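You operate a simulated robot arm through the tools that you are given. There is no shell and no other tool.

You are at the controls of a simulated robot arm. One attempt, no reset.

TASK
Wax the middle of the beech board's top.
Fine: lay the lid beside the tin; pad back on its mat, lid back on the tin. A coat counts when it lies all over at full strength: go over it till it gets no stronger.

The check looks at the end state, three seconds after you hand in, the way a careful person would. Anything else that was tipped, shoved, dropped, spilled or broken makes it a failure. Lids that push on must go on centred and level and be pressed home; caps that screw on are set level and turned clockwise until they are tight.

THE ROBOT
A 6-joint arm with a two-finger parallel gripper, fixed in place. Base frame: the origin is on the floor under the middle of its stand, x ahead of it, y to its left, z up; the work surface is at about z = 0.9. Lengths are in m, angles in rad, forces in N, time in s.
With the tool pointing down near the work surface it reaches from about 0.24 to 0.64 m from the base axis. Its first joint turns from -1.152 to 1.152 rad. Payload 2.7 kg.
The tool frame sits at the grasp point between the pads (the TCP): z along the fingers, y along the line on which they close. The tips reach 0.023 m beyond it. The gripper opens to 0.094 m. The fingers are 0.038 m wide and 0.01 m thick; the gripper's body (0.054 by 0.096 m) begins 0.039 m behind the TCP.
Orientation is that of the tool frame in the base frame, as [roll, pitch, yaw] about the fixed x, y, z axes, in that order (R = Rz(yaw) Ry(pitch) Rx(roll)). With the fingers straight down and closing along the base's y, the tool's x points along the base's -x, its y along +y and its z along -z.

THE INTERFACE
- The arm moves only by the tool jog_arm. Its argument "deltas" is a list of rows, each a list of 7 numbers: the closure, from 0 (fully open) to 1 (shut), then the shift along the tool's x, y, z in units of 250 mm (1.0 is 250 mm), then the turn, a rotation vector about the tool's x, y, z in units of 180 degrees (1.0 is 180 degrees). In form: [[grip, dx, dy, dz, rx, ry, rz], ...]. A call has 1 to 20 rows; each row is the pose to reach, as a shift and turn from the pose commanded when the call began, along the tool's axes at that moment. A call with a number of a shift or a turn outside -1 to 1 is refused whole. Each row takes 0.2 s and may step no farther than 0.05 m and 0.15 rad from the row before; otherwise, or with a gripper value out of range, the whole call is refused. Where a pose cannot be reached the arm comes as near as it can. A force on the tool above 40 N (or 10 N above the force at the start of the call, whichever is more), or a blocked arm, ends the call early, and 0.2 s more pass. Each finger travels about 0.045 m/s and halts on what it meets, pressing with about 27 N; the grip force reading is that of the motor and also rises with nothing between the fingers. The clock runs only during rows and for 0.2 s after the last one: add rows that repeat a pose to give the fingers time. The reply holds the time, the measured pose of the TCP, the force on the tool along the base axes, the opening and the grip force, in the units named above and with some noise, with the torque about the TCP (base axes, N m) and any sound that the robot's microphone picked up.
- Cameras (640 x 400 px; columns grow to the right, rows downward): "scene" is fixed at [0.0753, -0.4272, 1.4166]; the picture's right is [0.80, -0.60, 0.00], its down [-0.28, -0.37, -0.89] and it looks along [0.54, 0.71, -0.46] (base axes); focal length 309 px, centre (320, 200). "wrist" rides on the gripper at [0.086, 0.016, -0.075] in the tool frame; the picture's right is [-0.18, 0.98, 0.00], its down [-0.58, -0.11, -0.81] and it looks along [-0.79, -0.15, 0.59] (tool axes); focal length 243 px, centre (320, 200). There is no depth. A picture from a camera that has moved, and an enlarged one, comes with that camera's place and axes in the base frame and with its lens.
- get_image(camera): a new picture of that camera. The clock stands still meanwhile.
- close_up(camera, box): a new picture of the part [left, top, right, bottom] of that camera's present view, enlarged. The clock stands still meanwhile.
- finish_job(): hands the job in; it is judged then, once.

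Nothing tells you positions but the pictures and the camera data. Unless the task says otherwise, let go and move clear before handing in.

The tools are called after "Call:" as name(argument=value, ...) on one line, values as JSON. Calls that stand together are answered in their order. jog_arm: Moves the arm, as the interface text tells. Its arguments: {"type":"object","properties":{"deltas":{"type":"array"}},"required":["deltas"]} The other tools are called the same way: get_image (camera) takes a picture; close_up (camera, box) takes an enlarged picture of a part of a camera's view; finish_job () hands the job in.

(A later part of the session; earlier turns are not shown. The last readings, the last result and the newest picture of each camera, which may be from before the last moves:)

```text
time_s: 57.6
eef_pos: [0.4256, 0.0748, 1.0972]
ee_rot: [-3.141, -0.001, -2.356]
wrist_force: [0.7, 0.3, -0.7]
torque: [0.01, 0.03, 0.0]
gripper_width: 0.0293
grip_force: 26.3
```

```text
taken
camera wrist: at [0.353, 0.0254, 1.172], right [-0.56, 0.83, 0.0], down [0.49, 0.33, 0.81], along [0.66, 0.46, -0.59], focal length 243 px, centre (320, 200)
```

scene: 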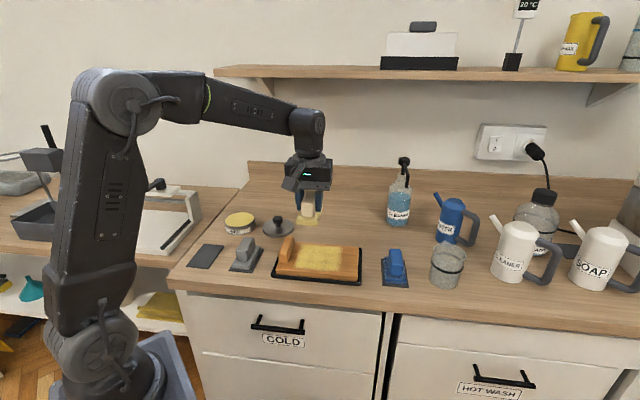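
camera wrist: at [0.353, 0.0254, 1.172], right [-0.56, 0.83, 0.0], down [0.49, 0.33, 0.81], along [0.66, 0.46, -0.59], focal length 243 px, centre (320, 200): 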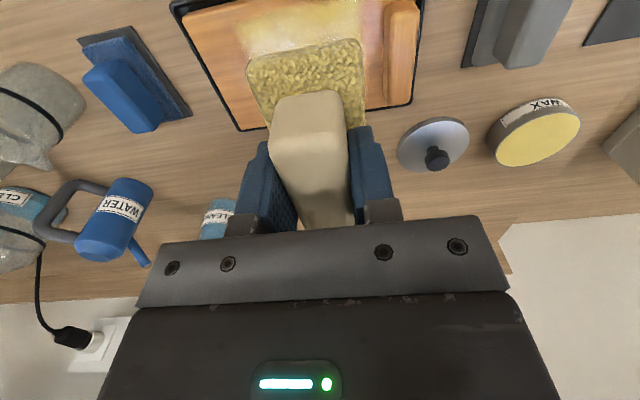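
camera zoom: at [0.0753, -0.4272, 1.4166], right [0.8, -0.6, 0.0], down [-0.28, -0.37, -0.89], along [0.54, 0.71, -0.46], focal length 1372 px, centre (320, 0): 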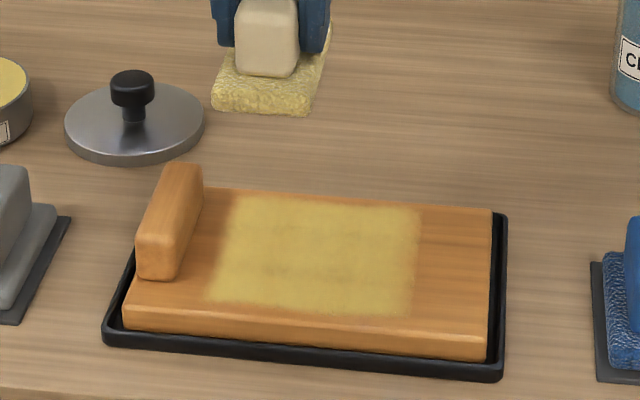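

The coat is an even yellow rectangle over the middle. I'll zoom in to check its uniformity.

Call:
close_up(camera="scene", box=[290, 235, 360, 285])

Call:
close_up(camera="wrist", box=[160, 0, 440, 140])

```text
8.00 times, centred on (325, 260) of scene
camera zoom: at [0.0753, -0.4272, 1.4166], right [0.8, -0.6, 0.0], down [-0.28, -0.37, -0.89], along [0.54, 0.71, -0.46], focal length 2470 px, centre (280, -280)
```

zoom: 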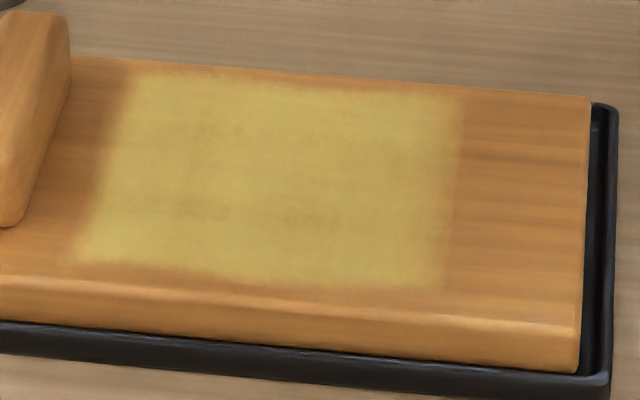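

```text
2.29 times, centred on (300, 70) of wrist
camera zoom: at [0.353, 0.0254, 1.172], right [-0.56, 0.83, 0.0], down [0.49, 0.33, 0.81], along [0.66, 0.46, -0.59], focal length 555 px, centre (366, 497)
```

zoom: 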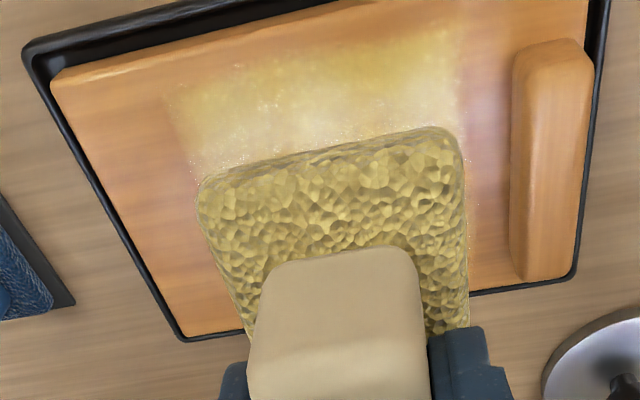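

The coat is centred and fairly even, slightly thinner at its right edge. I'll go over it again, extending a little farther right, and then compare the strength.

Call:
jog_arm(deltas=[[1, -0.1, 0, 0, 0, 0, 0], [1, -0.1, 0, 0.15, 0, 0, 0], [1, -0.1, 0, 0.3, 0, 0, 0], [1, -0.1, 0, 0.45, 0, 0, 0], [1, -0.1, 0, 0.53, 0, 0, 0], [1, -0.1, 0, 0.547, 0, 0, 0], [1, -0.1, 0.05, 0.547, 0, 0, 0], [1, -0.1, 0, 0.547, 0, 0, 0], [1, -0.1, -0.05, 0.547, 0, 0, 0], [1, -0.1, -0.1, 0.547, 0, 0, 0], [1, -0.1, -0.15, 0.547, 0, 0, 0], [1, -0.1, -0.2, 0.547, 0, 0, 0], [1, -0.1, -0.25, 0.547, 0, 0, 0], [1, -0.1, -0.2, 0.547, 0, 0, 0], [1, -0.1, -0.15, 0.547, 0, 0, 0], [1, -0.1, -0.1, 0.547, 0, 0, 0], [1, -0.1, -0.05, 0.547, 0, 0, 0], [1, -0.1, 0, 0.547, 0, 0, 0], [1, -0.1, 0.05, 0.547, 0, 0, 0]])

Call:
close_up(camera="scene", box=[260, 200, 380, 290])

```text
time_s: 61.6
eef_pos: [0.4354, 0.1045, 0.9628]
ee_rot: [3.14, 0.0, -2.355]
wrist_force: [0.5, -0.4, -0.7]
torque: [0.02, 0.01, 0.0]
gripper_width: 0.0292
grip_force: 26.9
```

```text
4.44 times, centred on (320, 245) of scene
camera zoom: at [0.0753, -0.4272, 1.4166], right [0.8, -0.6, 0.0], down [-0.28, -0.37, -0.89], along [0.54, 0.71, -0.46], focal length 1372 px, centre (320, 0)
```

zoom: 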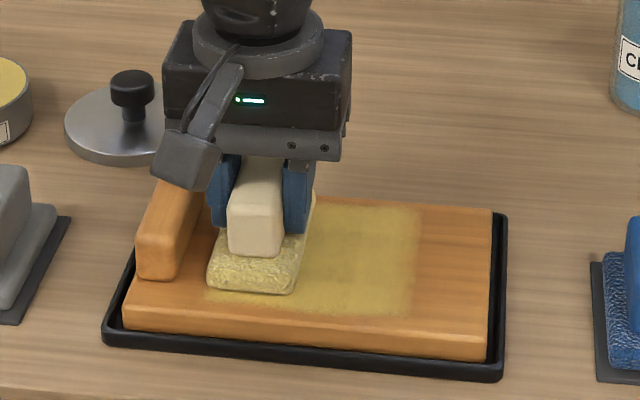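

That pass skimmed without contact, since the force is zero. I'll lower to re-establish contact.

Call:
jog_arm(deltas=[[1, 0, 0, 0.004, 0, 0, 0], [1, 0, 0, 0.004, 0, 0, 0]])

Call:
jog_arm(deltas=[[1, 0, 0, 0.003, 0, 0, 0], [1, 0, 0, 0.003, 0, 0, 0]])

```text
time_s: 62.2
eef_pos: [0.4363, 0.105, 0.9626]
ee_rot: [3.141, -0.002, -2.356]
wrist_force: [1.1, -1.0, 0.7]
torque: [-0.04, -0.02, -0.04]
gripper_width: 0.0291
grip_force: 27.1
```

```text
time_s: 62.8
eef_pos: [0.4354, 0.1054, 0.9623]
ee_rot: [-3.14, 0.002, -2.356]
wrist_force: [-2.3, -2.1, 9.8]
torque: [-0.1, 0.17, -0.03]
gripper_width: 0.0296
grip_force: 26.8
```

Contact is at 10 N. I'll make full strokes between u of about 0.233 and 0.308.

Call:
jog_arm(deltas=[[1, 0, -0.06, 0.001, 0, 0, 0], [1, 0, -0.12, 0.001, 0, 0, 0], [1, 0, -0.18, 0.001, 0, 0, 0], [1, 0, -0.24, 0.001, 0, 0, 0], [1, 0, -0.3, 0.001, 0, 0, 0], [1, 0, -0.3, 0.001, 0, 0, 0]])

Call:
jog_arm(deltas=[[1, 0, 0.06, 0, 0, 0, 0], [1, 0, 0.12, 0, 0, 0, 0], [1, 0, 0.18, 0, 0, 0, 0], [1, 0, 0.24, 0, 0, 0, 0], [1, 0, 0.3, 0, 0, 0, 0], [1, 0, 0.24, 0, 0, 0, 0], [1, 0, 0.18, 0, 0, 0, 0], [1, 0, 0.12, 0, 0, 0, 0], [1, 0, 0.06, 0, 0, 0, 0], [1, 0, 0, 0, 0, 0, 0]])

Call:
close_up(camera="scene", box=[260, 200, 380, 290])

```text
time_s: 64.2
eef_pos: [0.4908, 0.0489, 0.9621]
ee_rot: [3.141, 0.003, -2.358]
wrist_force: [-4.9, 4.2, 13.9]
torque: [0.12, 0.15, -0.03]
gripper_width: 0.0295
grip_force: 26.8
```

```text
time_s: 66.4
eef_pos: [0.4871, 0.0515, 0.9615]
ee_rot: [-3.141, 0.001, -2.357]
wrist_force: [-8.9, 7.9, 23.3]
torque: [0.5, -0.07, 0.15]
gripper_width: 0.0296
grip_force: 26.5
```

```text
4.44 times, centred on (320, 245) of scene
camera zoom: at [0.0747, -0.427, 1.4167], right [0.8, -0.6, 0.0], down [-0.28, -0.37, -0.89], along [0.54, 0.71, -0.46], focal length 1372 px, centre (320, 0)
```

zoom: 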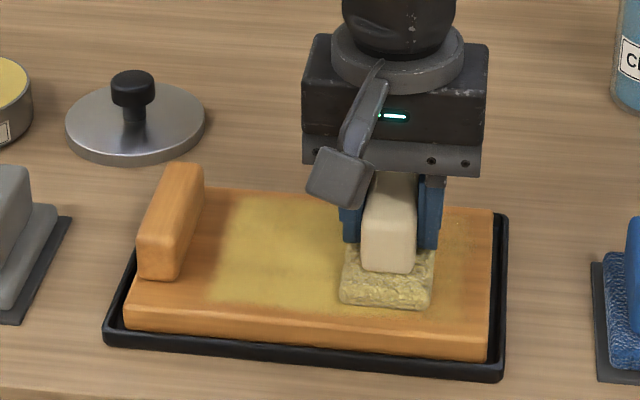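

The board is still in place. I'll do two more full cycles, then lift and compare with the earlier picture.

Call:
jog_arm(deltas=[[1, 0, 0, -0.002, 0, 0, 0], [1, 0, 0.06, -0.002, 0, 0, 0], [1, 0, 0.12, -0.002, 0, 0, 0], [1, 0, 0.18, -0.002, 0, 0, 0], [1, 0, 0.24, -0.002, 0, 0, 0], [1, 0, 0.3, -0.002, 0, 0, 0], [1, 0, 0.24, -0.002, 0, 0, 0], [1, 0, 0.18, -0.002, 0, 0, 0], [1, 0, 0.12, -0.002, 0, 0, 0], [1, 0, 0.06, -0.002, 0, 0, 0], [1, 0, 0, -0.002, 0, 0, 0], [1, 0, 0.06, -0.002, 0, 0, 0], [1, 0, 0.12, -0.002, 0, 0, 0], [1, 0, 0.18, -0.002, 0, 0, 0], [1, 0, 0.24, -0.002, 0, 0, 0], [1, 0, 0.24, -0.03, 0, 0, 0], [1, 0, 0.24, -0.12, 0, 0, 0], [1, 0, 0.24, -0.28, 0, 0, 0], [1, 0, 0.24, -0.44, 0, 0, 0]])

Call:
jog_arm(deltas=[[1, -0.1, 0.16, 0, 0, 0, 0], [1, -0.2, 0.32, 0, 0, 0, 0], [1, -0.3, 0.44, 0, 0, 0, 0]])

Call:
close_up(camera="scene", box=[260, 200, 380, 290])

Call:
close_up(camera="scene", box=[290, 235, 360, 285])

Call:
get_image(camera="scene")

```text
time_s: 70.4
eef_pos: [0.4469, 0.0954, 1.0702]
ee_rot: [-3.14, 0.0, -2.356]
wrist_force: [-0.9, 0.5, -0.1]
torque: [0.02, -0.01, -0.01]
gripper_width: 0.0295
grip_force: 26.7
```

```text
time_s: 71.2
eef_pos: [0.4236, 0.2244, 1.0715]
ee_rot: [3.141, 0.0, -2.356]
wrist_force: [-0.5, -0.5, -1.2]
torque: [-0.03, -0.01, 0.0]
gripper_width: 0.0293
grip_force: 27.1
```

```text
4.44 times, centred on (320, 245) of scene
camera zoom: at [0.0753, -0.4272, 1.4166], right [0.8, -0.6, 0.0], down [-0.28, -0.37, -0.89], along [0.54, 0.71, -0.46], focal length 1372 px, centre (320, 0)
```

zoom: 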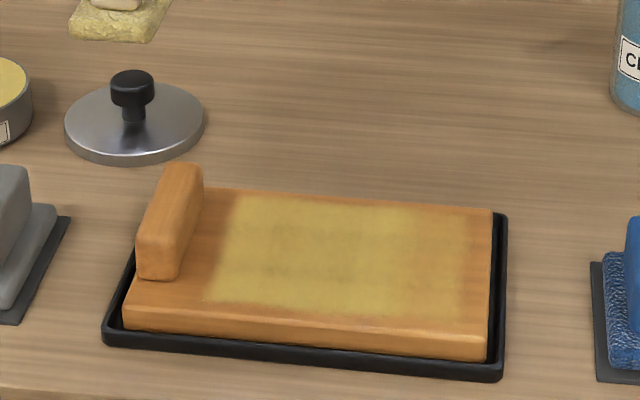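

```text
8.00 times, centred on (325, 260) of scene
camera zoom: at [0.0753, -0.4272, 1.4166], right [0.8, -0.6, 0.0], down [-0.28, -0.37, -0.89], along [0.54, 0.71, -0.46], focal length 2470 px, centre (280, -280)
```

zoom: 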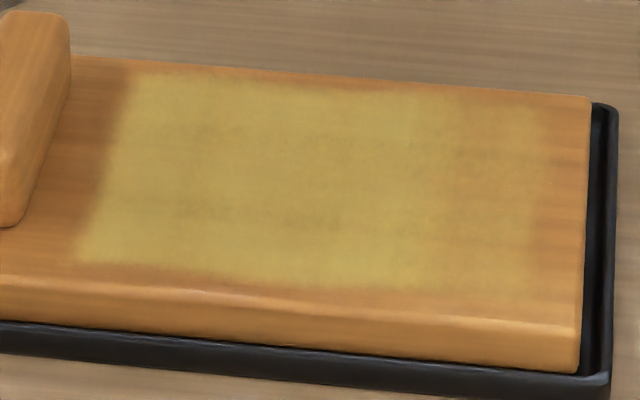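

```text
taken
```

scene: 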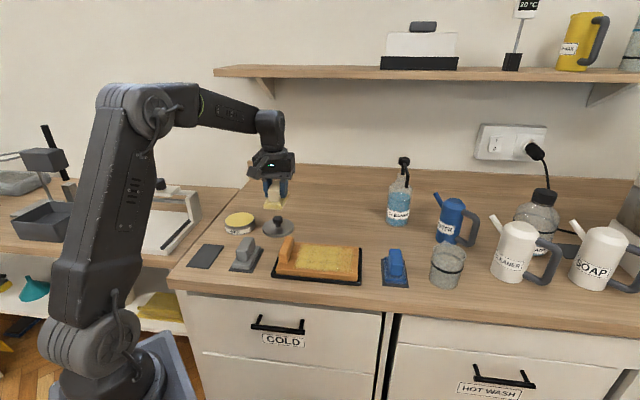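

The main patch is at full, stable strength; the added strip at right is fainter and the pad has paled. I'll reload from the tin and finish the right part.

Call:
jog_arm(deltas=[[1, -0.06, 0.14, 0, 0, 0, 0], [1, -0.12, 0.28, 0, 0, 0, 0], [1, -0.18, 0.42, 0, 0, 0, 0], [1, -0.246, 0.5605, 0, 0, 0, 0], [1, -0.246, 0.5605, 0, 0, 0, 0], [1, -0.246, 0.5605, 0.12, 0, 0, 0], [1, -0.246, 0.5605, 0.24, 0, 0, 0], [1, -0.246, 0.5605, 0.34, 0, 0, 0], [1, -0.246, 0.5605, 0.34, 0, 0, 0]])

Call:
get_image(camera="wrist")

Call:
close_up(camera="scene", box=[210, 180, 270, 240])

```text
time_s: 73.2
eef_pos: [0.3691, 0.3652, 0.9836]
ee_rot: [3.141, -0.002, -2.358]
wrist_force: [-0.1, -0.1, -0.9]
torque: [0.0, 0.01, 0.0]
gripper_width: 0.0294
grip_force: 27.4
```

```text
taken
camera wrist: at [0.2971, 0.3156, 1.0583], right [-0.56, 0.83, 0.0], down [0.49, 0.33, 0.81], along [0.67, 0.46, -0.59], focal length 243 px, centre (320, 200)
```

wrist: 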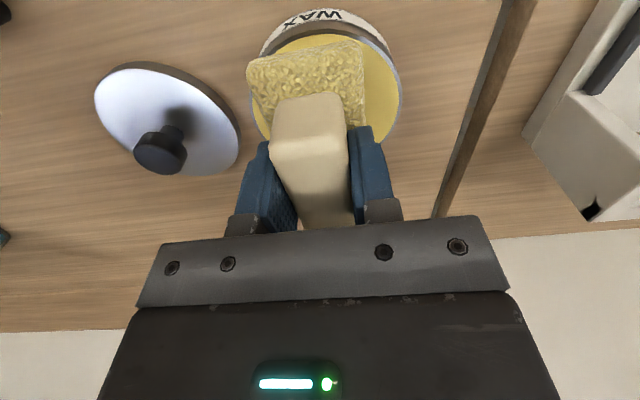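

```text
6.67 times, centred on (240, 210) of scene
camera zoom: at [0.0753, -0.4272, 1.4166], right [0.8, -0.6, 0.0], down [-0.28, -0.37, -0.89], along [0.54, 0.71, -0.46], focal length 2058 px, centre (853, 133)
```

zoom: 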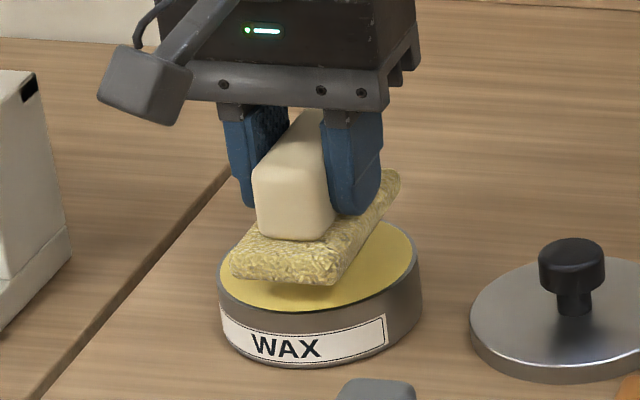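

I'm slightly right of centre, so I'll nudge 3 mm left, then lower onto the wax gently.

Call:
jog_arm(deltas=[[1, 0, 0.012, 0.02, 0, 0, 0], [1, 0, 0.012, 0.04, 0, 0, 0], [1, 0, 0.012, 0.04, 0, 0, 0]])

Call:
jog_arm(deltas=[[1, 0, 0, 0.006, 0, 0, 0], [1, 0, 0, 0.006, 0, 0, 0]])

Call:
jog_arm(deltas=[[1, 0, 0, 0.006, 0, 0, 0], [1, 0, 0, 0.006, 0, 0, 0]])

```text
time_s: 74.0
eef_pos: [0.3652, 0.3673, 0.9743]
ee_rot: [-3.141, 0.002, -2.356]
wrist_force: [-0.2, 0.2, 0.0]
torque: [0.04, -0.03, 0.03]
gripper_width: 0.0295
grip_force: 26.8
```

```text
time_s: 74.6
eef_pos: [0.3643, 0.3679, 0.9713]
ee_rot: [-3.141, -0.001, -2.357]
wrist_force: [0.2, 0.5, -0.6]
torque: [0.04, 0.0, 0.0]
gripper_width: 0.0295
grip_force: 26.8
```

```text
time_s: 75.2
eef_pos: [0.3648, 0.3679, 0.9712]
ee_rot: [-3.141, -0.002, -2.356]
wrist_force: [-0.8, 0.2, -0.7]
torque: [-0.03, 0.02, -0.02]
gripper_width: 0.0293
grip_force: 26.9
```

Call:
jog_arm(deltas=[[1, 0, 0, 0.005, 0, 0, 0], [1, 0, 0, 0.005, 0, 0, 0]])

Call:
jog_arm(deltas=[[1, 0, 0, 0.004, 0, 0, 0], [1, 0, 0, 0.004, 0, 0, 0]])

Call:
close_up(camera="scene", box=[210, 180, 270, 240])

```text
time_s: 75.8
eef_pos: [0.3646, 0.3678, 0.9707]
ee_rot: [3.141, 0.0, -2.356]
wrist_force: [1.0, 0.5, -0.7]
torque: [0.03, 0.01, 0.0]
gripper_width: 0.029
grip_force: 27.2
```

```text
time_s: 76.4
eef_pos: [0.3641, 0.368, 0.97]
ee_rot: [-3.141, 0.0, -2.356]
wrist_force: [1.0, -0.5, -1.2]
torque: [-0.01, -0.02, -0.02]
gripper_width: 0.0292
grip_force: 26.9
```

```text
6.67 times, centred on (240, 210) of scene
camera zoom: at [0.0753, -0.4272, 1.4166], right [0.8, -0.6, 0.0], down [-0.28, -0.37, -0.89], along [0.54, 0.71, -0.46], focal length 2058 px, centre (853, 133)
```

zoom: 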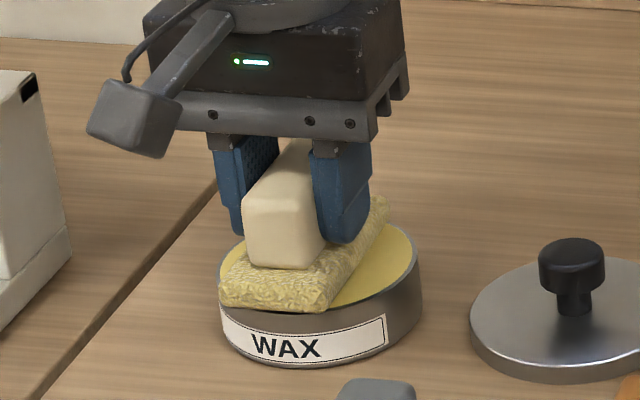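

The nudge overshot and the pad's front-left corner is now over the rim. I'll raise slightly, shift 4 mm right and 3 mm back, then press.

Call:
jog_arm(deltas=[[1, 0, 0, -0.02, 0, 0, 0], [1, -0.012, -0.016, -0.02, 0, 0, 0], [1, -0.012, -0.016, -0.005, 0, 0, 0], [1, -0.012, -0.016, 0.003, 0, 0, 0], [1, -0.012, -0.016, 0.003, 0, 0, 0]])

Call:
jog_arm(deltas=[[1, 0, 0, 0.005, 0, 0, 0], [1, 0, 0, 0.005, 0, 0, 0]])

Call:
close_up(camera="scene", box=[210, 180, 270, 240])

```text
time_s: 77.6
eef_pos: [0.3692, 0.3656, 0.9685]
ee_rot: [3.141, 0.0, -2.357]
wrist_force: [-0.8, 0.3, 1.4]
torque: [0.02, -0.02, -0.01]
gripper_width: 0.0293
grip_force: 27.3
```

```text
time_s: 78.2
eef_pos: [0.3688, 0.3672, 0.9691]
ee_rot: [3.141, 0.001, -2.357]
wrist_force: [-2.3, -5.4, 14.3]
torque: [-0.32, 0.26, 0.09]
gripper_width: 0.0295
grip_force: 27.3
```

```text
6.67 times, centred on (240, 210) of scene
camera zoom: at [0.0751, -0.4275, 1.4165], right [0.8, -0.6, 0.0], down [-0.28, -0.37, -0.89], along [0.54, 0.71, -0.46], focal length 2058 px, centre (853, 133)
```

zoom: 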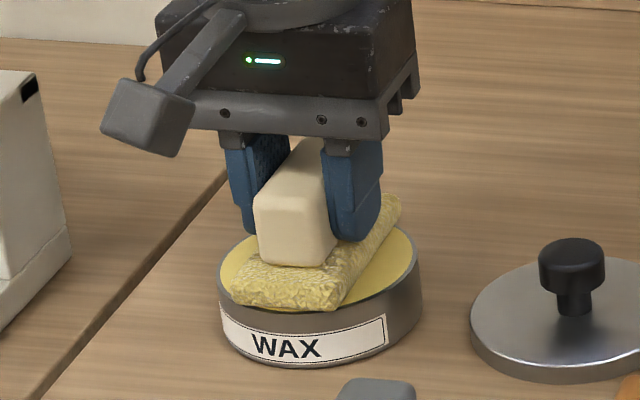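

The sole is recharged at 14 N. I'll hold briefly, lift, and carry it back toward the board.

Call:
jog_arm(deltas=[[1, 0, 0, 0.001, 0, 0, 0], [1, 0, 0, 0.001, 0, 0, 0], [1, 0, 0, -0.03, 0, 0, 0], [1, 0, 0, -0.12, 0, 0, 0], [1, 0, 0, -0.28, 0, 0, 0], [1, 0, 0, -0.42, 0, 0, 0], [1, 0.06, -0.16, -0.42, 0, 0, 0], [1, 0.12, -0.32, -0.42, 0, 0, 0], [1, 0.18, -0.48, -0.42, 0, 0, 0], [1, 0.24, -0.64, -0.42, 0, 0, 0], [1, 0.3, -0.8, -0.42, 0, 0, 0], [1, 0.3, -0.8, -0.42, 0, 0, 0]])

Call:
close_up(camera="scene", box=[200, 160, 360, 280])

```text
time_s: 80.8
eef_pos: [0.4569, 0.1738, 1.0696]
ee_rot: [3.14, -0.001, -2.356]
wrist_force: [-0.1, -0.7, -0.9]
torque: [-0.03, 0.01, 0.0]
gripper_width: 0.0295
grip_force: 27.3
```

```text
3.33 times, centred on (280, 220) of scene
camera zoom: at [0.0753, -0.4272, 1.4166], right [0.8, -0.6, 0.0], down [-0.28, -0.37, -0.89], along [0.54, 0.71, -0.46], focal length 1029 px, centre (453, 133)
```

zoom: 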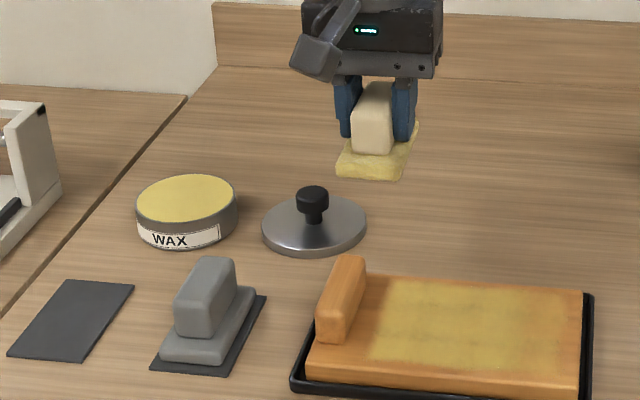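

Everything is undisturbed. I'll move over the right part of the coat (u about 0.31) and lower to near contact.

Call:
jog_arm(deltas=[[1, 0.09, -0.15, 0, 0, 0, 0], [1, 0.18, -0.3, 0, 0, 0, 0], [1, 0.26, -0.44, 0, 0, 0, 0], [1, 0.26, -0.44, 0.14, 0, 0, 0], [1, 0.26, -0.44, 0.28, 0, 0, 0], [1, 0.26, -0.44, 0.37, 0, 0, 0], [1, 0.26, -0.44, 0.41, 0, 0, 0], [1, 0.26, -0.44, 0.41, 0, 0, 0]])

Call:
jog_arm(deltas=[[1, 0, 0, 0.008, 0, 0, 0], [1, 0, 0, 0.008, 0, 0, 0]])

Call:
jog_arm(deltas=[[1, 0, 0, 0.006, 0, 0, 0], [1, 0, 0, 0.006, 0, 0, 0]])

```text
time_s: 82.6
eef_pos: [0.4879, 0.0501, 0.9708]
ee_rot: [-3.141, 0.001, -2.356]
wrist_force: [0.4, 0.2, -0.3]
torque: [0.02, -0.06, 0.03]
gripper_width: 0.0292
grip_force: 27.0
```

```text
time_s: 83.2
eef_pos: [0.488, 0.0501, 0.969]
ee_rot: [3.141, 0.0, -2.356]
wrist_force: [-0.8, 0.6, 0.1]
torque: [-0.01, -0.03, -0.01]
gripper_width: 0.0294
grip_force: 27.0
```

```text
time_s: 83.8
eef_pos: [0.489, 0.0493, 0.9677]
ee_rot: [-3.141, 0.001, -2.358]
wrist_force: [-0.2, -0.1, -0.2]
torque: [-0.05, -0.01, 0.01]
gripper_width: 0.0294
grip_force: 27.0
```

Call:
jog_arm(deltas=[[1, 0, 0, 0.01, 0, 0, 0], [1, 0, 0, 0.016, 0, 0, 0], [1, 0, 0, 0.016, 0, 0, 0]])

Call:
jog_arm(deltas=[[1, 0, 0, 0.005, 0, 0, 0], [1, 0, 0, 0.005, 0, 0, 0]])

Call:
jog_arm(deltas=[[1, 0, 0, 0.004, 0, 0, 0], [1, 0, 0, 0.004, 0, 0, 0]])

```text
time_s: 84.6
eef_pos: [0.4894, 0.0501, 0.9628]
ee_rot: [-3.141, 0.0, -2.356]
wrist_force: [-1.0, 0.3, -0.2]
torque: [0.01, -0.02, -0.01]
gripper_width: 0.0295
grip_force: 26.3
```

```text
time_s: 85.2
eef_pos: [0.4888, 0.0503, 0.9614]
ee_rot: [3.141, 0.0, -2.356]
wrist_force: [-0.4, -0.4, -0.3]
torque: [-0.05, 0.04, 0.02]
gripper_width: 0.0293
grip_force: 27.0
```

```text
time_s: 85.8
eef_pos: [0.4889, 0.0495, 0.9622]
ee_rot: [-3.141, 0.001, -2.356]
wrist_force: [0.6, 0.5, 0.6]
torque: [0.0, 0.02, 0.02]
gripper_width: 0.0294
grip_force: 26.6
```

Call:
jog_arm(deltas=[[1, 0, 0, 0.003, 0, 0, 0], [1, 0, 0, 0.003, 0, 0, 0]])

Call:
jog_arm(deltas=[[1, 0, 0, 0.002, 0, 0, 0], [1, 0, 0, 0.002, 0, 0, 0]])

```text
time_s: 86.4
eef_pos: [0.4901, 0.0501, 0.9624]
ee_rot: [3.142, 0.0, -2.356]
wrist_force: [-1.7, -1.7, 6.0]
torque: [0.14, -0.05, 0.02]
gripper_width: 0.0295
grip_force: 26.6
```

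```text
time_s: 87.0
eef_pos: [0.4901, 0.0494, 0.9607]
ee_rot: [-3.139, 0.002, -2.356]
wrist_force: [0.5, -1.9, 15.0]
torque: [-0.11, 0.21, 0.01]
gripper_width: 0.0293
grip_force: 27.1
```

Contact is at 15 N. I'll make short strokes over the right part first, then full-length strokes over the whole middle.

Call:
jog_arm(deltas=[[1, 0, 0.05, 0, 0, 0, 0], [1, 0, 0.1, 0, 0, 0, 0], [1, 0, 0.05, 0, 0, 0, 0], [1, 0, 0, 0, 0, 0, 0], [1, 0, 0.05, 0, 0, 0, 0], [1, 0, 0.1, 0, 0, 0, 0], [1, 0, 0.05, 0, 0, 0, 0], [1, 0, 0, 0, 0, 0, 0]])

Call:
jog_arm(deltas=[[1, 0, 0.06, 0, 0, 0, 0], [1, 0, 0.12, 0, 0, 0, 0], [1, 0, 0.18, 0, 0, 0, 0], [1, 0, 0.24, 0, 0, 0, 0], [1, 0, 0.3, 0, 0, 0, 0], [1, 0, 0.24, 0, 0, 0, 0], [1, 0, 0.18, 0, 0, 0, 0], [1, 0, 0.12, 0, 0, 0, 0], [1, 0, 0.06, 0, 0, 0, 0], [1, 0, 0, 0, 0, 0, 0]])

Call:
close_up(camera="scene", box=[260, 200, 380, 290])

```text
time_s: 87.8
eef_pos: [0.4797, 0.0628, 0.9603]
ee_rot: [3.14, 0.005, -2.358]
wrist_force: [0.3, -0.4, 4.7]
torque: [-0.18, 0.05, 0.05]
gripper_width: 0.0295
grip_force: 27.1
stopped in row 4: the force on the tool passed its limit at 40 N (the readings are from after the stop); the commanded pose is now the measured one
```

```text
time_s: 90.0
eef_pos: [0.4815, 0.0616, 0.9602]
ee_rot: [3.138, 0.0, -2.355]
wrist_force: [0.2, 0.7, 0.5]
torque: [0.07, -0.06, 0.06]
gripper_width: 0.0293
grip_force: 27.5
```

```text
4.44 times, centred on (320, 245) of scene
camera zoom: at [0.0753, -0.4271, 1.4166], right [0.8, -0.6, 0.0], down [-0.28, -0.37, -0.89], along [0.54, 0.71, -0.46], focal length 1372 px, centre (320, 0)
```

zoom: 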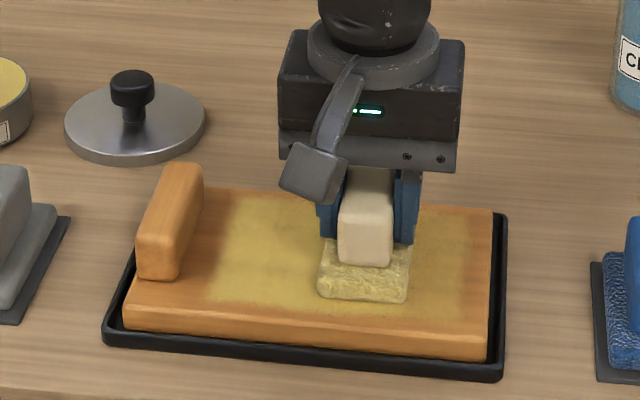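

A force spike stopped the short strokes, so the following stroke started from u about 0.295. Nothing appears disturbed. I'll reset contact lightly before continuing, one call at a time.

Call:
jog_arm(deltas=[[1, 0, -0.05, 0, 0, 0, 0], [1, 0, -0.05, 0.002, 0, 0, 0], [1, 0, -0.05, 0.002, 0, 0, 0]])

Call:
close_up(camera="scene", box=[270, 225, 330, 285])

```text
time_s: 90.8
eef_pos: [0.4901, 0.0531, 0.9613]
ee_rot: [3.141, 0.003, -2.357]
wrist_force: [-0.4, -0.9, 4.1]
torque: [-0.09, -0.01, -0.05]
gripper_width: 0.0295
grip_force: 26.5
```

```text
6.67 times, centred on (300, 255) of scene
camera zoom: at [0.0752, -0.4272, 1.4166], right [0.8, -0.6, 0.0], down [-0.28, -0.37, -0.89], along [0.54, 0.71, -0.46], focal length 2058 px, centre (453, -167)
```

zoom: 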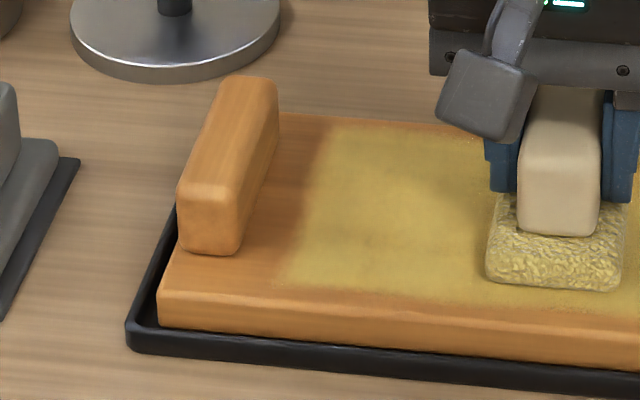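

Good, the left edge and block are clean. I'll add slight pressure and make short, slower strokes over the right part.

Call:
jog_arm(deltas=[[1, 0, 0, 0.0015, 0, 0, 0], [1, 0, 0.03, 0.0015, 0, 0, 0], [1, 0, 0.06, 0.0015, 0, 0, 0], [1, 0, 0.09, 0.0015, 0, 0, 0], [1, 0, 0.06, 0.0015, 0, 0, 0], [1, 0, 0.03, 0.0015, 0, 0, 0], [1, 0, 0, 0.0015, 0, 0, 0], [1, 0, -0.02, 0.0015, 0, 0, 0], [1, 0, 0.03, 0.0015, 0, 0, 0], [1, 0, 0.06, 0.0015, 0, 0, 0], [1, 0, 0.09, 0.0015, 0, 0, 0], [1, 0, 0.06, 0.0015, 0, 0, 0], [1, 0, 0.03, 0.0015, 0, 0, 0], [1, 0, 0, 0.0015, 0, 0, 0], [1, 0, -0.02, 0.0015, 0, 0, 0]])

Call:
close_up(camera="scene", box=[260, 200, 380, 290])

```text
time_s: 94.0
eef_pos: [0.4916, 0.0513, 0.9602]
ee_rot: [3.139, 0.003, -2.357]
wrist_force: [-10.0, 10.5, 26.6]
torque: [0.15, 0.28, -0.06]
gripper_width: 0.0294
grip_force: 27.3
```

```text
4.44 times, centred on (320, 245) of scene
camera zoom: at [0.0746, -0.4269, 1.4167], right [0.8, -0.6, 0.0], down [-0.28, -0.37, -0.89], along [0.54, 0.71, -0.46], focal length 1372 px, centre (320, 0)
```

zoom: 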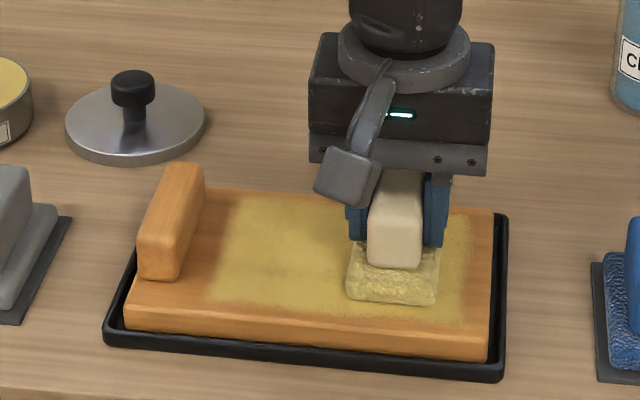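

The right part is strengthening. I'll ease the pressure and do full-length strokes across the middle.

Call:
jog_arm(deltas=[[1, 0, 0, -0.0015, 0, 0, 0], [1, 0, 0.05, -0.0015, 0, 0, 0], [1, 0, 0.1, -0.0015, 0, 0, 0], [1, 0, 0.15, -0.0015, 0, 0, 0], [1, 0, 0.2, -0.0015, 0, 0, 0], [1, 0, 0.25, -0.0015, 0, 0, 0], [1, 0, 0.3, -0.0015, 0, 0, 0]])

Call:
close_up(camera="scene", box=[260, 200, 380, 290])

```text
time_s: 95.6
eef_pos: [0.441, 0.1041, 0.9607]
ee_rot: [3.139, 0.003, -2.356]
wrist_force: [5.0, -4.1, 11.8]
torque: [-0.01, -0.31, -0.02]
gripper_width: 0.0296
grip_force: 27.0
```

```text
4.44 times, centred on (320, 245) of scene
camera zoom: at [0.0753, -0.4273, 1.4166], right [0.8, -0.6, 0.0], down [-0.28, -0.37, -0.89], along [0.54, 0.71, -0.46], focal length 1372 px, centre (320, 0)
```

zoom: 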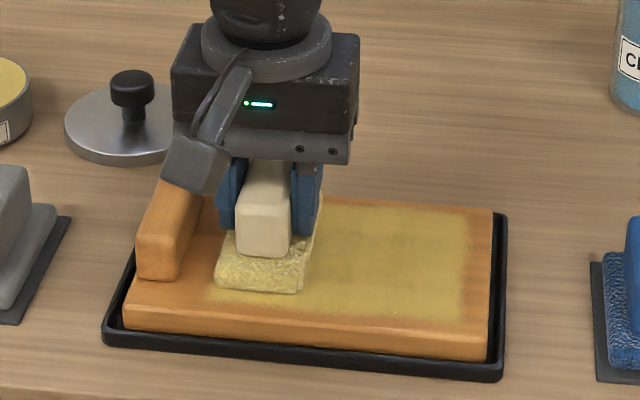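

The right side is now full and even. I'll do one more complete cycle to be sure it gets no stronger, then lift.

Call:
jog_arm(deltas=[[1, 0, -0.05, 0, 0, 0, 0], [1, 0, -0.1, 0, 0, 0, 0], [1, 0, -0.15, 0, 0, 0, 0], [1, 0, -0.2, 0, 0, 0, 0], [1, 0, -0.25, 0, 0, 0, 0], [1, 0, -0.3, 0, 0, 0, 0], [1, 0, -0.25, 0, 0, 0, 0], [1, 0, -0.2, 0, 0, 0, 0], [1, 0, -0.15, 0, 0, 0, 0], [1, 0, -0.1, 0, 0, 0, 0], [1, 0, -0.05, 0, 0, 0, 0], [1, 0, 0, 0, 0, 0, 0], [1, 0, 0.01, 0, 0, 0, 0]])

Call:
close_up(camera="scene", box=[260, 200, 380, 290])

```text
time_s: 98.4
eef_pos: [0.437, 0.1054, 0.9609]
ee_rot: [3.138, 0.002, -2.356]
wrist_force: [2.3, -3.3, 6.0]
torque: [0.03, -0.3, -0.11]
gripper_width: 0.0295
grip_force: 27.1
```

```text
4.44 times, centred on (320, 245) of scene
camera zoom: at [0.0752, -0.4273, 1.4166], right [0.8, -0.6, 0.0], down [-0.28, -0.37, -0.89], along [0.54, 0.71, -0.46], focal length 1372 px, centre (320, 0)
```

zoom: 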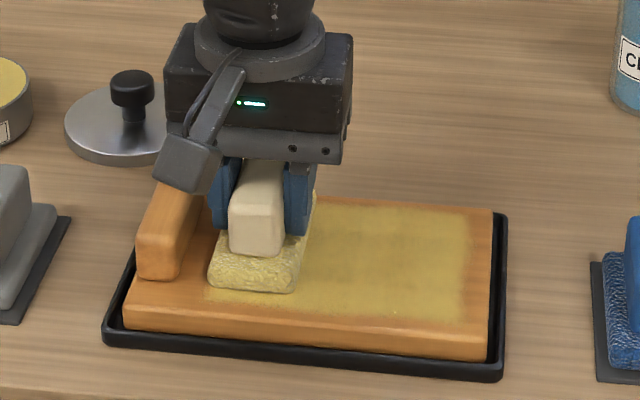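

I'll lift and move off to view the whole coat.

Call:
jog_arm(deltas=[[1, 0, 0, -0.03, 0, 0, 0], [1, 0, 0, -0.12, 0, 0, 0], [1, 0, 0, -0.28, 0, 0, 0], [1, 0, 0, -0.45, 0, 0, 0], [1, 0, 0.15, -0.45, 0, 0, 0], [1, 0, 0.3, -0.45, 0, 0, 0], [1, 0, 0.45, -0.45, 0, 0, 0], [1, 0, 0.6, -0.45, 0, 0, 0], [1, 0, 0.6, -0.45, 0, 0, 0]])

Call:
close_up(camera="scene", box=[260, 220, 380, 290])

Call:
close_up(camera="scene", box=[290, 235, 360, 285])

Call:
get_image(camera="wrist")

Call:
get_image(camera="scene")

```text
time_s: 100.4
eef_pos: [0.3334, 0.2107, 1.0703]
ee_rot: [3.139, 0.003, -2.356]
wrist_force: [-0.3, 0.5, -0.6]
torque: [0.01, -0.01, -0.01]
gripper_width: 0.0293
grip_force: 27.2
```

```text
5.33 times, centred on (320, 255) of scene
camera zoom: at [0.0753, -0.4271, 1.4166], right [0.8, -0.6, 0.0], down [-0.28, -0.37, -0.89], along [0.54, 0.71, -0.46], focal length 1647 px, centre (320, -93)
```

zoom: 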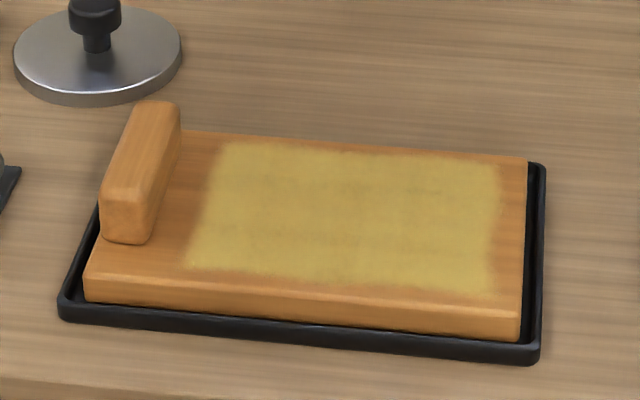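

```text
8.00 times, centred on (325, 260) of scene
camera zoom: at [0.0753, -0.4271, 1.4166], right [0.8, -0.6, 0.0], down [-0.28, -0.37, -0.89], along [0.54, 0.71, -0.46], focal length 2470 px, centre (280, -280)
```

zoom: 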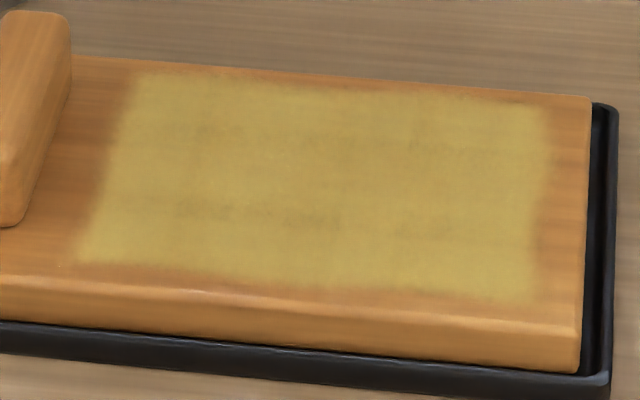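

```text
taken
camera wrist: at [0.2598, 0.1611, 1.1451], right [-0.56, 0.83, 0.0], down [0.49, 0.33, 0.81], along [0.67, 0.46, -0.59], focal length 243 px, centre (320, 200)
```

wrist: 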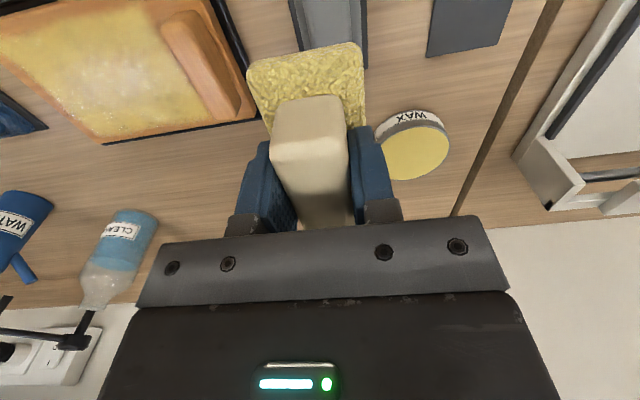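

```text
taken
```

scene: 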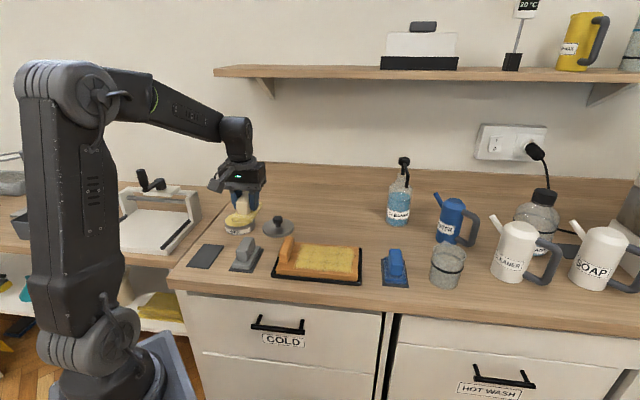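

The coat looks even. I'll check it from the wrist angle too, for thin spots.

Call:
close_up(camera="wrist", box=[0, 0, 260, 150])

Call:
close_up(camera="scene", box=[300, 245, 350, 275])

```text
2.46 times, centred on (130, 75) of wrist
camera zoom: at [0.2598, 0.1611, 1.1451], right [-0.56, 0.83, 0.0], down [0.49, 0.33, 0.81], along [0.67, 0.46, -0.59], focal length 597 px, centre (788, 508)
```

zoom: 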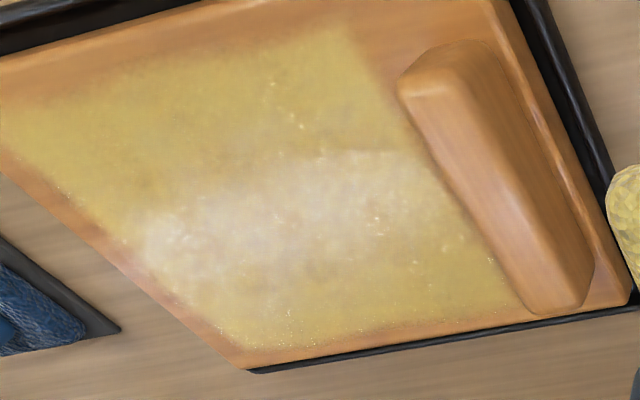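

```text
12.80 times, centred on (325, 260) of scene
camera zoom: at [0.0753, -0.4271, 1.4166], right [0.8, -0.6, 0.0], down [-0.28, -0.37, -0.89], along [0.54, 0.71, -0.46], focal length 3952 px, centre (256, -568)
```

zoom: 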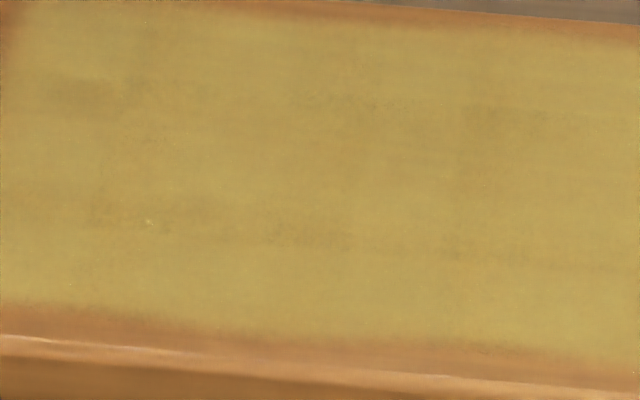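

There's slight mottling near the centre. To be certain it's saturated, I'll go back and make another set of strokes at good contact.

Call:
jog_arm(deltas=[[1, 0, -0.15, 0, 0, 0, 0], [1, 0, -0.3, 0, 0, 0, 0], [1, 0, -0.45, 0, 0, 0, 0], [1, 0, -0.613, 0, 0, 0, 0], [1, 0, -0.613, 0.14, 0, 0, 0], [1, 0, -0.613, 0.28, 0, 0, 0], [1, 0, -0.613, 0.38, 0, 0, 0], [1, 0, -0.613, 0.425, 0, 0, 0], [1, 0, -0.613, 0.425, 0, 0, 0]])

```text
time_s: 102.4
eef_pos: [0.4394, 0.1014, 0.9663]
ee_rot: [3.139, 0.005, -2.356]
wrist_force: [0.0, -0.1, -1.2]
torque: [0.0, -0.03, -0.01]
gripper_width: 0.0297
grip_force: 27.6
```

There's a tiny tilt of about 0.003 rad left from the force stop. I'll correct it while lowering to contact.

Call:
jog_arm(deltas=[[1, 0, 0, 0.008, 0.0009, 0.001, 0], [1, 0, 0, 0.014, 0.0009, 0.001, 0], [1, 0, 0, 0.014, 0.0009, 0.001, 0]])

Call:
jog_arm(deltas=[[1, 0, 0, 0.004, 0, 0, 0], [1, 0, 0, 0.004, 0, 0, 0]])

```text
time_s: 103.2
eef_pos: [0.4398, 0.1024, 0.9627]
ee_rot: [-3.14, -0.002, -2.356]
wrist_force: [-0.3, -0.2, -1.5]
torque: [0.01, 0.06, 0.01]
gripper_width: 0.0296
grip_force: 26.8
```

```text
time_s: 103.8
eef_pos: [0.4388, 0.1014, 0.9614]
ee_rot: [3.141, 0.0, -2.354]
wrist_force: [0.7, -0.5, -1.3]
torque: [-0.01, -0.02, 0.02]
gripper_width: 0.0294
grip_force: 26.8
```

Call:
jog_arm(deltas=[[1, 0, 0, 0.004, 0, 0, 0], [1, 0, 0, 0.004, 0, 0, 0]])

Call:
jog_arm(deltas=[[1, 0, 0, 0.002, 0, 0, 0], [1, 0, 0, 0.002, 0, 0, 0]])

```text
time_s: 104.4
eef_pos: [0.4393, 0.1021, 0.9611]
ee_rot: [-3.141, 0.0, -2.356]
wrist_force: [-0.4, -0.4, 0.9]
torque: [0.03, 0.01, 0.04]
gripper_width: 0.0293
grip_force: 26.8
```

```text
time_s: 105.0
eef_pos: [0.4388, 0.1023, 0.9605]
ee_rot: [-3.139, 0.002, -2.356]
wrist_force: [-0.9, -1.5, 5.9]
torque: [0.16, -0.15, -0.01]
gripper_width: 0.0293
grip_force: 27.6
```

Contact is at 6 N. I'll make two more full strokes with a small sideways offset between them.

Call:
jog_arm(deltas=[[1, 0, 0, 0.0015, 0, 0, 0], [1, 0, -0.05, 0.0015, 0, 0, 0], [1, 0, -0.1, 0.0015, 0, 0, 0], [1, 0, -0.15, 0.0015, 0, 0, 0], [1, 0, -0.2, 0.0015, 0, 0, 0], [1, 0, -0.25, 0.0015, 0, 0, 0], [1, 0, -0.295, 0.0015, 0, 0, 0], [1, 0.01, -0.25, 0.0015, 0, 0, 0], [1, 0.01, -0.2, 0.0015, 0, 0, 0], [1, 0.01, -0.15, 0.0015, 0, 0, 0], [1, 0.01, -0.1, 0.0015, 0, 0, 0], [1, 0.01, -0.05, 0.0015, 0, 0, 0], [1, 0.01, 0, 0.0015, 0, 0, 0]])

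Call:
close_up(camera="scene", box=[260, 200, 380, 290])

```text
time_s: 107.8
eef_pos: [0.437, 0.1003, 0.9603]
ee_rot: [-3.141, -0.001, -2.357]
wrist_force: [2.7, -2.7, 4.2]
torque: [0.1, -0.22, -0.09]
gripper_width: 0.0293
grip_force: 26.7
```

```text
4.44 times, centred on (320, 245) of scene
camera zoom: at [0.0753, -0.4273, 1.4166], right [0.8, -0.6, 0.0], down [-0.28, -0.37, -0.89], along [0.54, 0.71, -0.46], focal length 1372 px, centre (320, 0)
```

zoom: 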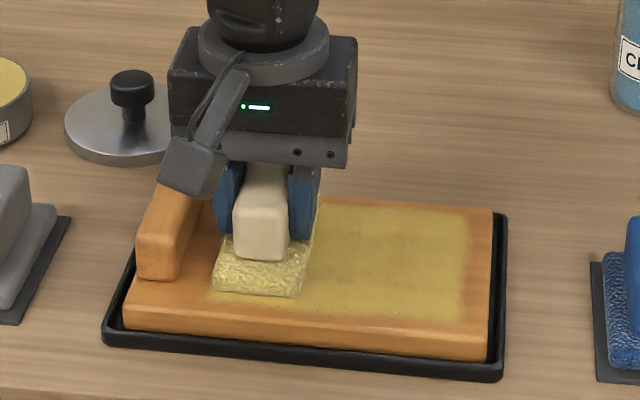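

Good contact was held throughout. I'll do one more pair of strokes with slightly more pressure.

Call:
jog_arm(deltas=[[1, -0.01, 0, 0.0015, 0, 0, 0], [1, -0.015, -0.05, 0.0015, 0, 0, 0], [1, -0.015, -0.1, 0.0015, 0, 0, 0], [1, -0.015, -0.15, 0.0015, 0, 0, 0], [1, -0.015, -0.2, 0.0015, 0, 0, 0], [1, -0.015, -0.25, 0.0015, 0, 0, 0], [1, -0.015, -0.29, 0.0015, 0, 0, 0], [1, -0.01, -0.25, 0.0015, 0, 0, 0], [1, -0.01, -0.2, 0.0015, 0, 0, 0], [1, -0.01, -0.15, 0.0015, 0, 0, 0], [1, -0.01, -0.1, 0.0015, 0, 0, 0], [1, -0.01, -0.05, 0.0015, 0, 0, 0], [1, -0.01, 0, 0.0015, 0, 0, 0], [1, -0.01, 0, -0.03, 0, 0, 0], [1, -0.01, 0, -0.12, 0, 0, 0], [1, -0.01, 0, -0.28, 0, 0, 0], [1, -0.01, 0, -0.45, 0, 0, 0]])

Call:
jog_arm(deltas=[[1, 0, 0.15, 0, 0, 0, 0], [1, 0, 0.3, 0, 0, 0, 0], [1, 0, 0.45, 0, 0, 0, 0], [1, 0, 0.6, 0, 0, 0, 0], [1, 0, 0.6, 0, 0, 0, 0]])

Call:
close_up(camera="scene", box=[290, 235, 360, 285])

Call:
close_up(camera="scene", box=[300, 245, 350, 275])

Call:
get_image(camera="wrist")

```text
time_s: 111.4
eef_pos: [0.4402, 0.1003, 1.0724]
ee_rot: [-3.142, 0.001, -2.357]
wrist_force: [-0.3, 0.4, -0.1]
torque: [0.01, -0.03, -0.01]
gripper_width: 0.0293
grip_force: 26.6
```

```text
time_s: 112.6
eef_pos: [0.3335, 0.2065, 1.0731]
ee_rot: [3.141, 0.0, -2.355]
wrist_force: [0.5, 0.2, -0.2]
torque: [0.01, 0.0, 0.01]
gripper_width: 0.0293
grip_force: 27.0
```

```text
8.00 times, centred on (325, 260) of scene
camera zoom: at [0.0753, -0.4271, 1.4166], right [0.8, -0.6, 0.0], down [-0.28, -0.37, -0.89], along [0.54, 0.71, -0.46], focal length 2470 px, centre (280, -280)
```

zoom: 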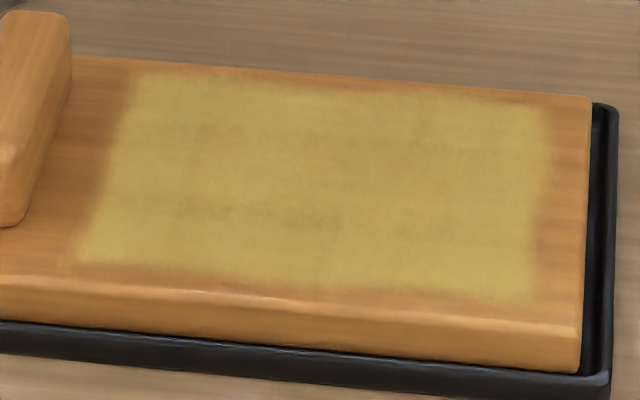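

```text
12.80 times, centred on (325, 260) of scene
camera zoom: at [0.0753, -0.4271, 1.4166], right [0.8, -0.6, 0.0], down [-0.28, -0.37, -0.89], along [0.54, 0.71, -0.46], focal length 3952 px, centre (256, -568)
```

zoom: 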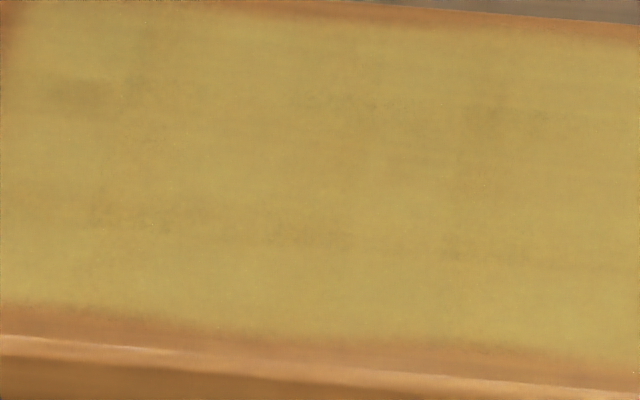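

```text
taken
camera wrist: at [0.2601, 0.1573, 1.1482], right [-0.56, 0.83, 0.0], down [0.49, 0.33, 0.81], along [0.67, 0.46, -0.59], focal length 243 px, centre (320, 200)
```

wrist: 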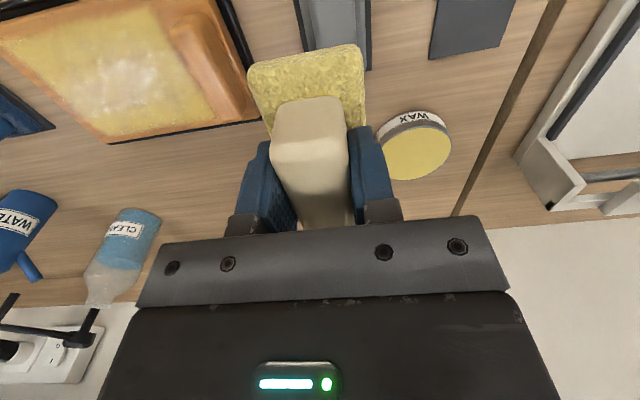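

The picture is identical to before, so the coat is saturated and the mottling is wood grain. Next I'll carry the pad back over its own mat.

Call:
jog_arm(deltas=[[1, 0.012, 0.13, 0, 0, 0, 0], [1, 0.024, 0.26, 0, 0, 0, 0], [1, 0.036, 0.39, 0, 0, 0, 0], [1, 0.0475, 0.5136, 0, 0, 0, 0], [1, 0.0475, 0.5136, 0, 0, 0, 0], [1, 0.0475, 0.5136, 0.14, 0, 0, 0], [1, 0.0475, 0.5136, 0.28, 0, 0, 0], [1, 0.0475, 0.5136, 0.4, 0, 0, 0], [1, 0.0475, 0.5136, 0.44, 0, 0, 0], [1, 0.0475, 0.5136, 0.44, 0, 0, 0]])

Call:
get_image(camera="wrist")

Call:
close_up(camera="scene", box=[170, 200, 250, 280])

```text
time_s: 114.8
eef_pos: [0.2344, 0.2902, 0.9617]
ee_rot: [-3.141, 0.0, -2.355]
wrist_force: [-0.5, -0.7, -0.4]
torque: [0.01, -0.01, 0.01]
gripper_width: 0.0294
grip_force: 27.2
```

```text
taken
camera wrist: at [0.1614, 0.2408, 1.0368], right [-0.57, 0.82, 0.0], down [0.49, 0.33, 0.81], along [0.67, 0.46, -0.59], focal length 243 px, centre (320, 200)
```

wrist: 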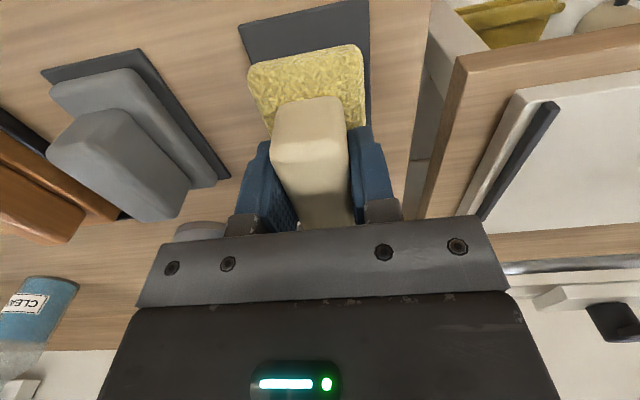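

```text
5.00 times, centred on (210, 240) of scene
camera zoom: at [0.0753, -0.4272, 1.4166], right [0.8, -0.6, 0.0], down [-0.28, -0.37, -0.89], along [0.54, 0.71, -0.46], focal length 1544 px, centre (870, 0)
```

zoom: 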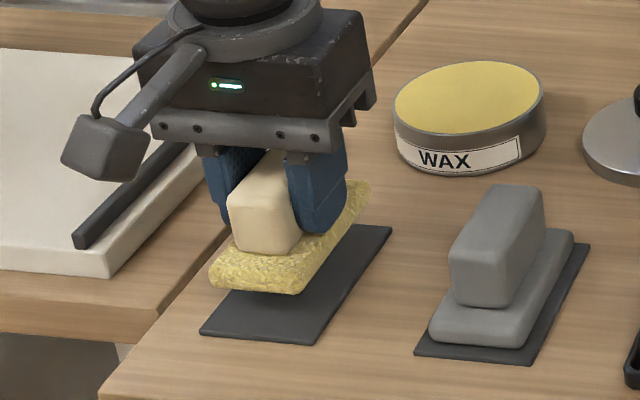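

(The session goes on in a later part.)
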